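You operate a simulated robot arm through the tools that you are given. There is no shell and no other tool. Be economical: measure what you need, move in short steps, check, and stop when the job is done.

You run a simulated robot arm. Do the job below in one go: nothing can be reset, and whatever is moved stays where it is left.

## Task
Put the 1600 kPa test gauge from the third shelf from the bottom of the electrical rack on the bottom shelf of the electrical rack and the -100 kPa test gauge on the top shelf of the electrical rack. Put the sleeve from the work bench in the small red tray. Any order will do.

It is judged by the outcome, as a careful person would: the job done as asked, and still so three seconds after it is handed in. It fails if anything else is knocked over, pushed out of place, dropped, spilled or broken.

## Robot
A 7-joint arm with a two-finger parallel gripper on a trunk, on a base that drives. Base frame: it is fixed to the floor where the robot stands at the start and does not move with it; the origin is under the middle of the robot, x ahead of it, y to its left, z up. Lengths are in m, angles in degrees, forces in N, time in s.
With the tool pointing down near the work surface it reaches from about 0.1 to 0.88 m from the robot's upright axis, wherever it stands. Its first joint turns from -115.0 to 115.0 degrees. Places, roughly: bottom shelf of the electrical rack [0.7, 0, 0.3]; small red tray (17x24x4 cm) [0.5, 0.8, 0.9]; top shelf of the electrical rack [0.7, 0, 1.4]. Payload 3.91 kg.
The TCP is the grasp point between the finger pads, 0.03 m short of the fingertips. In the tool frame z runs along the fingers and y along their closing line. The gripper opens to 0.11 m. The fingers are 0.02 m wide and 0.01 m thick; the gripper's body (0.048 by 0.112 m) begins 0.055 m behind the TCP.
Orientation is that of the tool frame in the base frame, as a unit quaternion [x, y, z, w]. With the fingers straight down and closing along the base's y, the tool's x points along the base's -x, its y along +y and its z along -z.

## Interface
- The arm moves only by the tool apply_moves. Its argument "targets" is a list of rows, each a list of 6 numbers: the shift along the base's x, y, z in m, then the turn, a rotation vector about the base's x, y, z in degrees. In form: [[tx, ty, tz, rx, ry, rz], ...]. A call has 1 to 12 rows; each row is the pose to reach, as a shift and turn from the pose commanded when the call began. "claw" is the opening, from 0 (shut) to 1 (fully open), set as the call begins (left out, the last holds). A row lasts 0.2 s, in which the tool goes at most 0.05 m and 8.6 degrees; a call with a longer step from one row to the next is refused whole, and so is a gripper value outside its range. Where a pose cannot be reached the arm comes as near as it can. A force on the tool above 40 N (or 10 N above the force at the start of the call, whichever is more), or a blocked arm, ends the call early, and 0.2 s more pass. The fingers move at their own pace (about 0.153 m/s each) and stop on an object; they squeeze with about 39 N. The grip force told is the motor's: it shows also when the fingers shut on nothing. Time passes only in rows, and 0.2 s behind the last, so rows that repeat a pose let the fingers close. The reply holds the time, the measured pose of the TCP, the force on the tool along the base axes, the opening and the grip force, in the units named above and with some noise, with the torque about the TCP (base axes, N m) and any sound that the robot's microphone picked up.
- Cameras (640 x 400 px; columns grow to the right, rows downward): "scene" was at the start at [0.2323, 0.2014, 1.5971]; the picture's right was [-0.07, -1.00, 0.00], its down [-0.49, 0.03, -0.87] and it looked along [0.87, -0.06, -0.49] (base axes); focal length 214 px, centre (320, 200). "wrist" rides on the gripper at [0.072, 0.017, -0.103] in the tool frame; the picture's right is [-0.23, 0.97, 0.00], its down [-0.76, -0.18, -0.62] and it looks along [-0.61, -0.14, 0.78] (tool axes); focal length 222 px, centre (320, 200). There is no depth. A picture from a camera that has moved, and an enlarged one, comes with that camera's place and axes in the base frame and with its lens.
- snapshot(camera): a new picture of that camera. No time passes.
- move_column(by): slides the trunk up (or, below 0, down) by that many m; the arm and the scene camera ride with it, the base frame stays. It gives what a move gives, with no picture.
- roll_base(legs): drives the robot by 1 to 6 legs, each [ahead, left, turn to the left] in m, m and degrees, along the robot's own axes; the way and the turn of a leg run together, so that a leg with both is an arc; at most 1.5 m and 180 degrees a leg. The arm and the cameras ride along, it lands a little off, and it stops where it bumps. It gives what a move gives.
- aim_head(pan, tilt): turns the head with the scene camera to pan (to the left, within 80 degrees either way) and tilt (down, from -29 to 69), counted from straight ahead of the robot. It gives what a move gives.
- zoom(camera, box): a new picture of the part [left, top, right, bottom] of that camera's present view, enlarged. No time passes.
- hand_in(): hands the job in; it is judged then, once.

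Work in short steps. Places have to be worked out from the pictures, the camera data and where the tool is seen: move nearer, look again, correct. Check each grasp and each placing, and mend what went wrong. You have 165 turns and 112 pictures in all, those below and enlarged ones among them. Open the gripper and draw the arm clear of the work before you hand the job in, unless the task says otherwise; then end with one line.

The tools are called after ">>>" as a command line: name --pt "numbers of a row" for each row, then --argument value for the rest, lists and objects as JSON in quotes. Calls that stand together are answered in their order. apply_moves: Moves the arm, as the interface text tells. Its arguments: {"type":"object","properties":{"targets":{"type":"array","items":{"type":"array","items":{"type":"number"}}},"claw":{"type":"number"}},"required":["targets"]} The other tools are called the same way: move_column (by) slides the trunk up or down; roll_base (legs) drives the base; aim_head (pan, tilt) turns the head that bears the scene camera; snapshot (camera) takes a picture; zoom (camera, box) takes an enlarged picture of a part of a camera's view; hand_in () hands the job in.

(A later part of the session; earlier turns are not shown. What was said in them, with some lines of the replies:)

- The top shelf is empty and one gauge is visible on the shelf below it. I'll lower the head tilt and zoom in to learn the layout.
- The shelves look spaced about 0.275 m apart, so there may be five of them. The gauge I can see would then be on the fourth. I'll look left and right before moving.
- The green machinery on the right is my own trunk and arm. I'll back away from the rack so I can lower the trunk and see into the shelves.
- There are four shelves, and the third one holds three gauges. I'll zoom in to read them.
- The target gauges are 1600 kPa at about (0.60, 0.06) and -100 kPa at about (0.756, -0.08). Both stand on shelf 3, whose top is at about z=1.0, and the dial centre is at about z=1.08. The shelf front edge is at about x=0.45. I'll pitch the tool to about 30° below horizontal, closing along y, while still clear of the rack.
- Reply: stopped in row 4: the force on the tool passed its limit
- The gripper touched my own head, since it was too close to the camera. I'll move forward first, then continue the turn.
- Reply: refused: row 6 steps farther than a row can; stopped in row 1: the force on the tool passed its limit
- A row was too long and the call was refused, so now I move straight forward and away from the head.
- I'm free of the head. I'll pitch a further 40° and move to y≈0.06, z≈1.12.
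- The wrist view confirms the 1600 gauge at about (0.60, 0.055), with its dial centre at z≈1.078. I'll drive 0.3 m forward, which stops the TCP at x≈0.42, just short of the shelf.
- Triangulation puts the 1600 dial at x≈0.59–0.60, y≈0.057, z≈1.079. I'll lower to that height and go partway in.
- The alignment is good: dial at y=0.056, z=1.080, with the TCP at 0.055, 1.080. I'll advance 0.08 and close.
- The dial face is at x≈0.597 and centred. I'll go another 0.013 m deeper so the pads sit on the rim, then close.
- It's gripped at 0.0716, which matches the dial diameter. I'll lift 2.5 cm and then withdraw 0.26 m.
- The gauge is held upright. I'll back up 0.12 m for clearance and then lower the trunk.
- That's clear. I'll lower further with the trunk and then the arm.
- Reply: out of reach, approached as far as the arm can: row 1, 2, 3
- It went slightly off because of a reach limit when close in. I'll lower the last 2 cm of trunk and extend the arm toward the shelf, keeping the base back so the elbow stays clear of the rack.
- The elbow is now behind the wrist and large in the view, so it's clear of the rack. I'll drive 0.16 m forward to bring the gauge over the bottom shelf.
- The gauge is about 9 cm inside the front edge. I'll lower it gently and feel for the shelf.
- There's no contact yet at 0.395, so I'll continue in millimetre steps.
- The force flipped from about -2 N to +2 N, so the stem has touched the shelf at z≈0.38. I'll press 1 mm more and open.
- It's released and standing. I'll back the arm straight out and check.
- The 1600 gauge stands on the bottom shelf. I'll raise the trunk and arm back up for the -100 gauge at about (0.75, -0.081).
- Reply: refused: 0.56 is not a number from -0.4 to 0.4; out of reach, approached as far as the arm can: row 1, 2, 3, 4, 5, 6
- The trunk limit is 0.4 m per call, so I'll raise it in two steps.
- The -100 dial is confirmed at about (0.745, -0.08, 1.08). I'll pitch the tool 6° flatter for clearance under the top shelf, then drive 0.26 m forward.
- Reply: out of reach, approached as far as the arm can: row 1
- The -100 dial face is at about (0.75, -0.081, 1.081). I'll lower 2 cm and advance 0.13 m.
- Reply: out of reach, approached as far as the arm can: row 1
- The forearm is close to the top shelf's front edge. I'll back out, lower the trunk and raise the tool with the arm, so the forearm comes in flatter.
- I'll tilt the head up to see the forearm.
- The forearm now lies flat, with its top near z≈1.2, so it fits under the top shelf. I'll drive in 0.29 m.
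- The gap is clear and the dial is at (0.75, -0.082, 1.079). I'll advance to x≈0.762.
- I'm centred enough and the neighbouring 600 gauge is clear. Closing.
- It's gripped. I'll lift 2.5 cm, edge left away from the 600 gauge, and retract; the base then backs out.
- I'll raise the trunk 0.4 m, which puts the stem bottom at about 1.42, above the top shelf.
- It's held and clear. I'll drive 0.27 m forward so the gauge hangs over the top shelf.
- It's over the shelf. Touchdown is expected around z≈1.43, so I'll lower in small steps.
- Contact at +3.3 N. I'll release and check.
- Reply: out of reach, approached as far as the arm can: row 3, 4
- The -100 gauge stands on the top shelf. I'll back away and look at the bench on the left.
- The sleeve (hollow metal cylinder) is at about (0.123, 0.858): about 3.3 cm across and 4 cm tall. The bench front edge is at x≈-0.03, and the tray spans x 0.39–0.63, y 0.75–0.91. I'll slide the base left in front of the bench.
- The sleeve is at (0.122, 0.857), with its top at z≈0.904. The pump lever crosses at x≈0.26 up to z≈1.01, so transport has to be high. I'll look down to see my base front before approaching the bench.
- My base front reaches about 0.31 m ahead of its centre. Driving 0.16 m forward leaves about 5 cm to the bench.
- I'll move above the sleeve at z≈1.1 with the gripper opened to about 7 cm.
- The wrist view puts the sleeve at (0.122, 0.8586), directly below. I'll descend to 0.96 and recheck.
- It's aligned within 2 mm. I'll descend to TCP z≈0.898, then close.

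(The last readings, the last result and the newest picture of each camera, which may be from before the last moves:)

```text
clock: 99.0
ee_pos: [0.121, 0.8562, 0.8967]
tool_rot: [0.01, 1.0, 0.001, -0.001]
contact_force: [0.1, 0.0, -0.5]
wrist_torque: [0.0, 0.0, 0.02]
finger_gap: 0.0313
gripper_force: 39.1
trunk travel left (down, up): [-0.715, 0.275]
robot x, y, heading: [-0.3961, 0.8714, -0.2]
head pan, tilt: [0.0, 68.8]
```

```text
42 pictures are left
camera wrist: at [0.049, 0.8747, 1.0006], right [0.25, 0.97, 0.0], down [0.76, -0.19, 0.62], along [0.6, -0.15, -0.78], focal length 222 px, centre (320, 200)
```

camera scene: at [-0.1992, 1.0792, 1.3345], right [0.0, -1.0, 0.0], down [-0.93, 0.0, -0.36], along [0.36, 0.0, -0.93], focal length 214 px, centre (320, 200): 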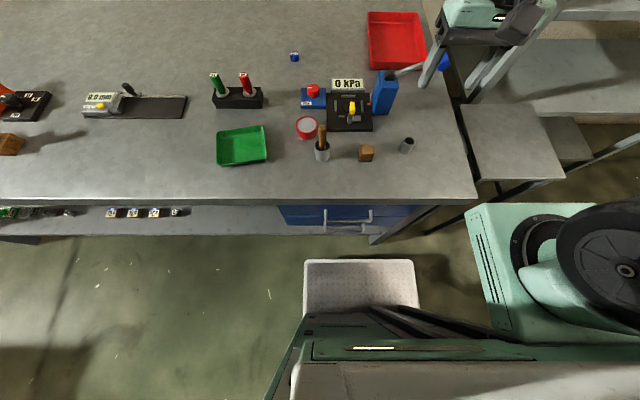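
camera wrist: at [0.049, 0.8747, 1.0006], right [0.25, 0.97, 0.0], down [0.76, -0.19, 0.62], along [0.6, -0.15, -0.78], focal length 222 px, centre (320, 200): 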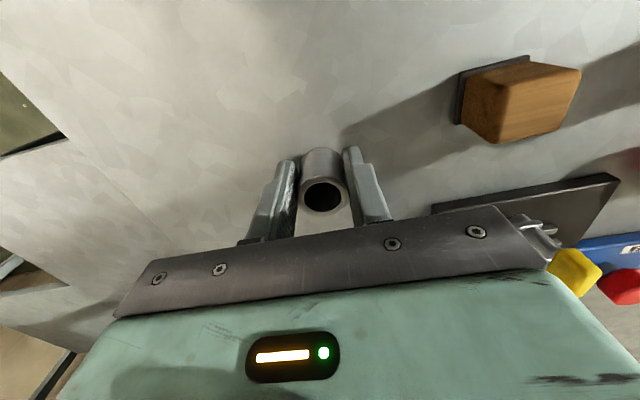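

The sleeve is gripped at 31 mm. I'll lift straight up 0.25 m, well above the pump lever.

>>> apply_moves --pt "0 0 0.03 0 0 0" --pt "0 0 0.07 0 0 0" --pt "0 0 0.11 0 0 0" --pt "0 0 0.15 0 0 0" --pt "0 0 0.19 0 0 0" --pt "0 0 0.23 0 0 0" --pt "0 0 0.27 0 0 0"

>>> apply_moves --pt "0.04 -0.005 0 0 0 0" --pt "0.08 -0.01 0 0 0 0" --pt "0.12 -0.015 0 0 0 0" --pt "0.16 -0.02 0 0 0 0" --pt "0.2 -0.025 0 0 0 0" --pt "0.24 -0.03 0 0 0 0" --pt "0.28 -0.03 0 0 0 0" --pt "0.31 -0.03 0 0 0 0" --pt "0.34 -0.03 0 0 0 0"

>>> snapshot --camera "wrist"

>>> aim_head --pan -20 --tilt 35

>>> snapshot --camera "scene"

```text
clock: 100.7
ee_pos: [0.1251, 0.857, 1.1673]
tool_rot: [0.011, 1.0, 0.001, 0.0]
contact_force: [0.7, -0.1, -2.0]
wrist_torque: [0.0, 0.0, 0.01]
finger_gap: 0.0311
gripper_force: 38.7
trunk travel left (down, up): [-0.715, 0.275]
robot x, y, heading: [-0.397, 0.8724, -0.0]
head pan, tilt: [0.0, 68.8]
```

```text
clock: 102.7
ee_pos: [0.4614, 0.8291, 1.1703]
tool_rot: [0.009, 1.0, 0.0, 0.0]
contact_force: [-0.5, -0.5, -0.6]
wrist_torque: [-0.02, -0.03, -0.02]
finger_gap: 0.0312
gripper_force: 39.0
trunk travel left (down, up): [-0.715, 0.275]
robot x, y, heading: [-0.3943, 0.8701, -0.2]
head pan, tilt: [0.0, 68.8]
```

```text
41 pictures are left
camera wrist: at [0.389, 0.8468, 1.2739], right [0.25, 0.97, 0.0], down [0.76, -0.19, 0.62], along [0.6, -0.15, -0.78], focal length 222 px, centre (320, 200)
```

wrist: 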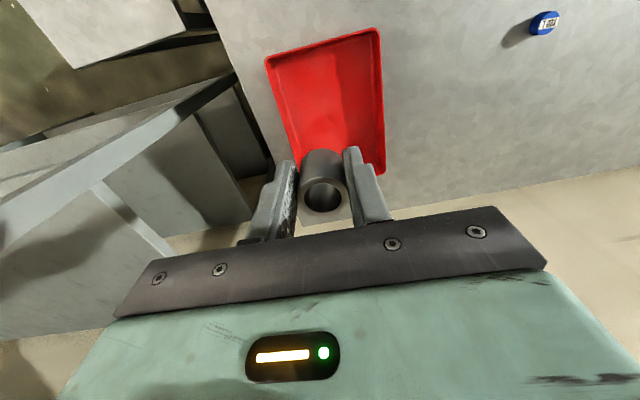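

```text
clock: 103.6
ee_pos: [0.4607, 0.8289, 1.1699]
tool_rot: [0.009, 1.0, 0.001, 0.0]
contact_force: [0.0, -0.9, 0.2]
wrist_torque: [-0.01, -0.01, -0.03]
finger_gap: 0.0313
gripper_force: 39.0
trunk travel left (down, up): [-0.715, 0.275]
robot x, y, heading: [-0.3918, 0.8703, 0.2]
head pan, tilt: [-20.0, 35.0]
```

```text
40 pictures are left
camera scene: at [-0.1719, 1.0492, 1.378], right [-0.34, -0.94, 0.0], down [-0.54, 0.2, -0.82], along [0.77, -0.28, -0.57], focal length 214 px, centre (320, 200)
```

scene: 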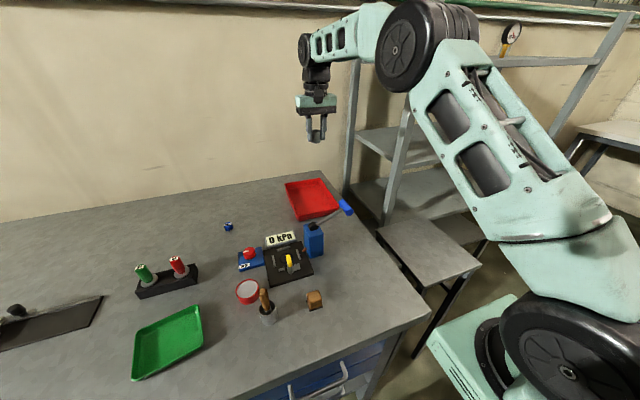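

The sleeve is over the near half of the tray (tray x 0.405–0.645, y 0.763–0.92). I'll descend to z≈0.93.

>>> apply_moves --pt "0.004 0.003 -0.04 0 0 0" --pt "0.008 0.006 -0.08 0 0 0" --pt "0.01 0.006 -0.12 0 0 0" --pt "0.01 0.006 -0.16 0 0 0" --pt "0.01 0.006 -0.2 0 0 0" --pt "0.01 0.006 -0.235 0 0 0"

>>> snapshot --camera "wrist"

>>> snapshot --camera "scene"

```text
clock: 105.0
ee_pos: [0.4712, 0.8358, 0.9332]
tool_rot: [0.009, 1.0, 0.001, 0.0]
contact_force: [0.1, -0.2, 0.0]
wrist_torque: [-0.02, -0.02, -0.01]
finger_gap: 0.0308
gripper_force: 39.2
trunk travel left (down, up): [-0.715, 0.275]
robot x, y, heading: [-0.3962, 0.8696, 0.1]
head pan, tilt: [-20.0, 35.0]
```

```text
39 pictures are left
camera wrist: at [0.3981, 0.8536, 1.0378], right [0.25, 0.97, 0.0], down [0.76, -0.19, 0.62], along [0.61, -0.15, -0.78], focal length 222 px, centre (320, 200)
```

wrist: 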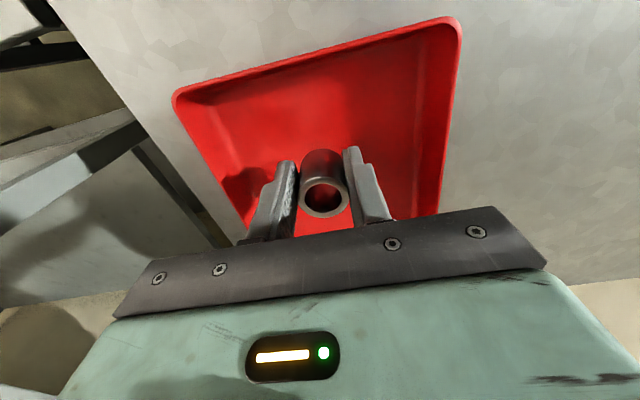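

```text
38 pictures are left
camera scene: at [-0.1722, 1.0491, 1.3782], right [-0.34, -0.94, 0.0], down [-0.54, 0.2, -0.82], along [0.77, -0.28, -0.57], focal length 214 px, centre (320, 200)
```

scene: 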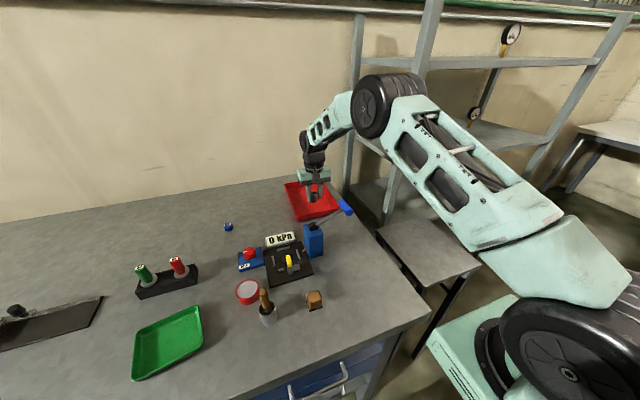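

It's over the tray's interior. I'll lower gently until it touches.

>>> apply_moves --pt "0 0 -0.01 0 0 0" --pt "0 0 -0.02 0 0 0" --pt "0 0 -0.027 0 0 0"

>>> apply_moves --pt "0 0 -0.001 0 0 0" --pt "0 0 -0.002 0 0 0" --pt "0 0 -0.003 0 0 0"

```text
clock: 105.8
ee_pos: [0.4711, 0.8355, 0.9047]
tool_rot: [0.009, 1.0, 0.001, 0.0]
contact_force: [0.5, -1.0, -1.2]
wrist_torque: [-0.05, 0.0, 0.01]
finger_gap: 0.0313
gripper_force: 38.9
trunk travel left (down, up): [-0.715, 0.275]
robot x, y, heading: [-0.3971, 0.8719, -0.1]
head pan, tilt: [-20.0, 35.0]
```

```text
clock: 106.6
ee_pos: [0.4718, 0.8342, 0.9032]
tool_rot: [0.011, 1.0, 0.001, -0.001]
contact_force: [0.8, 0.3, -0.6]
wrist_torque: [0.02, 0.03, -0.01]
finger_gap: 0.0312
gripper_force: 39.4
trunk travel left (down, up): [-0.715, 0.275]
robot x, y, heading: [-0.3977, 0.8738, -0.2]
head pan, tilt: [-20.0, 35.0]
```

>>> apply_moves --pt "0 0 -0.001 0 0 0" --pt "0 0 -0.002 0 0 0"

```text
clock: 107.2
ee_pos: [0.4715, 0.833, 0.9014]
tool_rot: [0.009, 1.0, 0.0, 0.001]
contact_force: [-0.1, 1.5, -1.5]
wrist_torque: [0.02, 0.04, 0.01]
finger_gap: 0.0312
gripper_force: 38.7
trunk travel left (down, up): [-0.715, 0.275]
robot x, y, heading: [-0.395, 0.8712, 0.1]
head pan, tilt: [-20.0, 35.0]
```

>>> apply_moves --pt "0 0 -0.001 0 0 0" --pt "0 0 -0.002 0 0 0"

```text
clock: 107.8
ee_pos: [0.4713, 0.8333, 0.9007]
tool_rot: [0.011, 1.0, -0.001, 0.0]
contact_force: [-1.9, -1.7, 7.8]
wrist_torque: [-0.07, 0.06, -0.02]
finger_gap: 0.031
gripper_force: 38.8
trunk travel left (down, up): [-0.715, 0.275]
robot x, y, heading: [-0.4008, 0.8736, 0.1]
head pan, tilt: [-20.0, 35.0]
```

Contact at 7.8 N. I'll open to 7 cm only, then lift out.

>>> apply_moves --pt "0 0 0 0 0 0" --pt "0 0 0 0 0 0" --pt "0 0 0 0 0 0" --claw 0.64

>>> apply_moves --pt "0 0 0.02 0 0 0" --pt "0 0 0.05 0 0 0" --pt "0 0 0.09 0 0 0" --pt "0 0 0.13 0 0 0" --pt "0 0 0.17 0 0 0" --pt "0 0 0.21 0 0 0" --pt "0 0 0.25 0 0 0" --pt "0 0 0.29 0 0 0"

>>> snapshot --camera "wrist"

>>> zoom --camera "scene" --box '[220, 150, 380, 250]'

```text
clock: 108.6
ee_pos: [0.4709, 0.8345, 0.8985]
tool_rot: [0.01, 1.0, 0.001, 0.0]
contact_force: [-0.6, -0.8, 0.0]
wrist_torque: [-0.05, 0.0, -0.04]
finger_gap: 0.0702
gripper_force: 0.1
trunk travel left (down, up): [-0.715, 0.275]
robot x, y, heading: [-0.397, 0.8712, 0.1]
head pan, tilt: [-20.0, 35.0]
```

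```text
clock: 110.4
ee_pos: [0.4706, 0.8333, 1.1886]
tool_rot: [0.01, 1.0, 0.0, 0.0]
contact_force: [-0.2, -0.3, -0.3]
wrist_torque: [0.02, 0.0, -0.04]
finger_gap: 0.0704
gripper_force: 0.0
trunk travel left (down, up): [-0.715, 0.275]
robot x, y, heading: [-0.4026, 0.8724, -0.1]
head pan, tilt: [-20.0, 35.0]
```

```text
37 pictures are left
camera wrist: at [0.3997, 0.8513, 1.292], right [0.25, 0.97, 0.0], down [0.76, -0.19, 0.62], along [0.6, -0.15, -0.78], focal length 222 px, centre (320, 200)
```

wrist: 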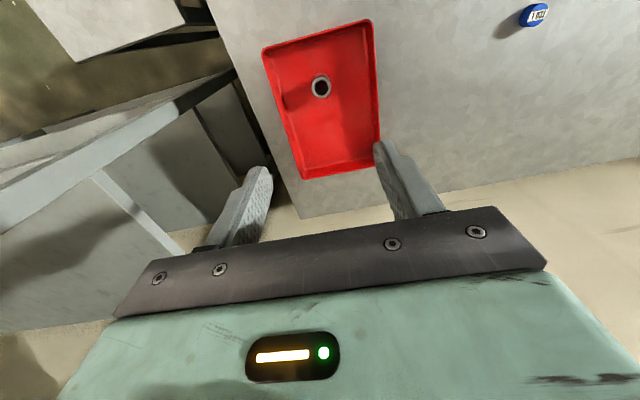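

```text
4.00 times, centred on (300, 200) of scene
camera zoom: at [-0.1717, 1.0491, 1.378], right [-0.34, -0.94, 0.0], down [-0.54, 0.2, -0.82], along [0.77, -0.28, -0.57], focal length 858 px, centre (400, 200)
```

zoom: 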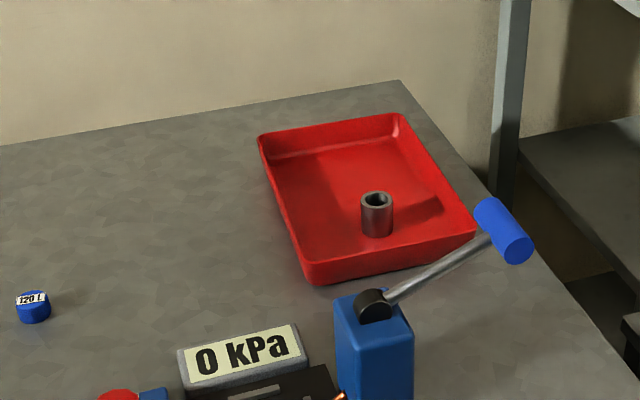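

The sleeve stands in the red tray. I'll open fully, lift, back the robot off and do a last check of the rack.

>>> apply_moves --pt "-0.03 0 0.03 0 0 0" --pt "-0.06 0 0.06 0 0 0" --pt "-0.09 0 0.09 0 0 0" --claw 1

>>> roll_base --legs '[[-0.4, 0, 0]]'

>>> aim_head --pan -35 --tilt 22

>>> snapshot --camera "scene"

```text
clock: 111.2
ee_pos: [0.3808, 0.8341, 1.2801]
tool_rot: [0.008, 1.0, 0.0, 0.0]
contact_force: [0.6, 0.5, 0.4]
wrist_torque: [0.01, 0.06, -0.02]
finger_gap: 0.1097
gripper_force: 0.1
trunk travel left (down, up): [-0.715, 0.275]
robot x, y, heading: [-0.3934, 0.8753, 0.0]
head pan, tilt: [-20.0, 35.0]
```

```text
clock: 113.8
ee_pos: [-0.0254, 0.8382, 1.2785]
tool_rot: [0.006, 1.0, 0.001, -0.001]
contact_force: [-0.4, -0.5, -0.3]
wrist_torque: [0.03, 0.0, -0.02]
finger_gap: 0.1102
gripper_force: 0.0
trunk travel left (down, up): [-0.715, 0.275]
robot x, y, heading: [-0.8035, 0.8711, 0.4]
head pan, tilt: [-20.0, 35.0]
```

```text
clock: 114.5
ee_pos: [-0.0255, 0.8396, 1.2795]
tool_rot: [0.006, 1.0, 0.0, 0.0]
contact_force: [0.3, 0.6, -0.8]
wrist_torque: [0.04, 0.0, 0.03]
finger_gap: 0.1101
gripper_force: 0.1
trunk travel left (down, up): [-0.715, 0.275]
robot x, y, heading: [-0.8034, 0.8667, 0.5]
head pan, tilt: [-35.0, 22.0]
```

```text
35 pictures are left
camera scene: at [-0.5856, 1.026, 1.3986], right [-0.57, -0.82, 0.0], down [-0.31, 0.21, -0.93], along [0.76, -0.53, -0.38], focal length 214 px, centre (320, 200)
```

scene: 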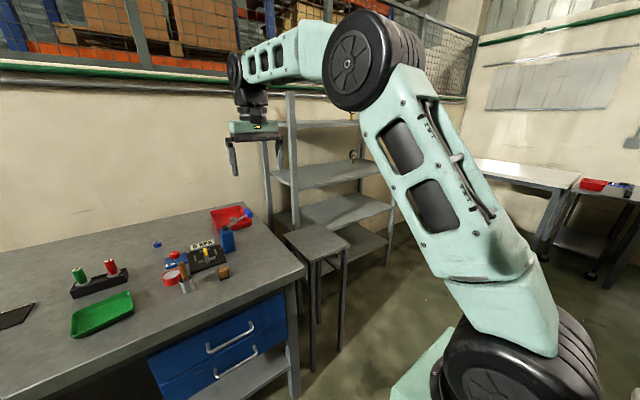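

The arm is clear. The latest views show the -100 gauge on the top shelf, the 600 gauge still on its shelf, the 1600 gauge on the bottom shelf and the sleeve in the tray. Handing in.

>>> hand_in

```text
The job is handed in.
```

The job is done: the 1600 kPa gauge is standing on the bottom shelf, the -100 kPa gauge on the top shelf, and the sleeve in the small red tray.
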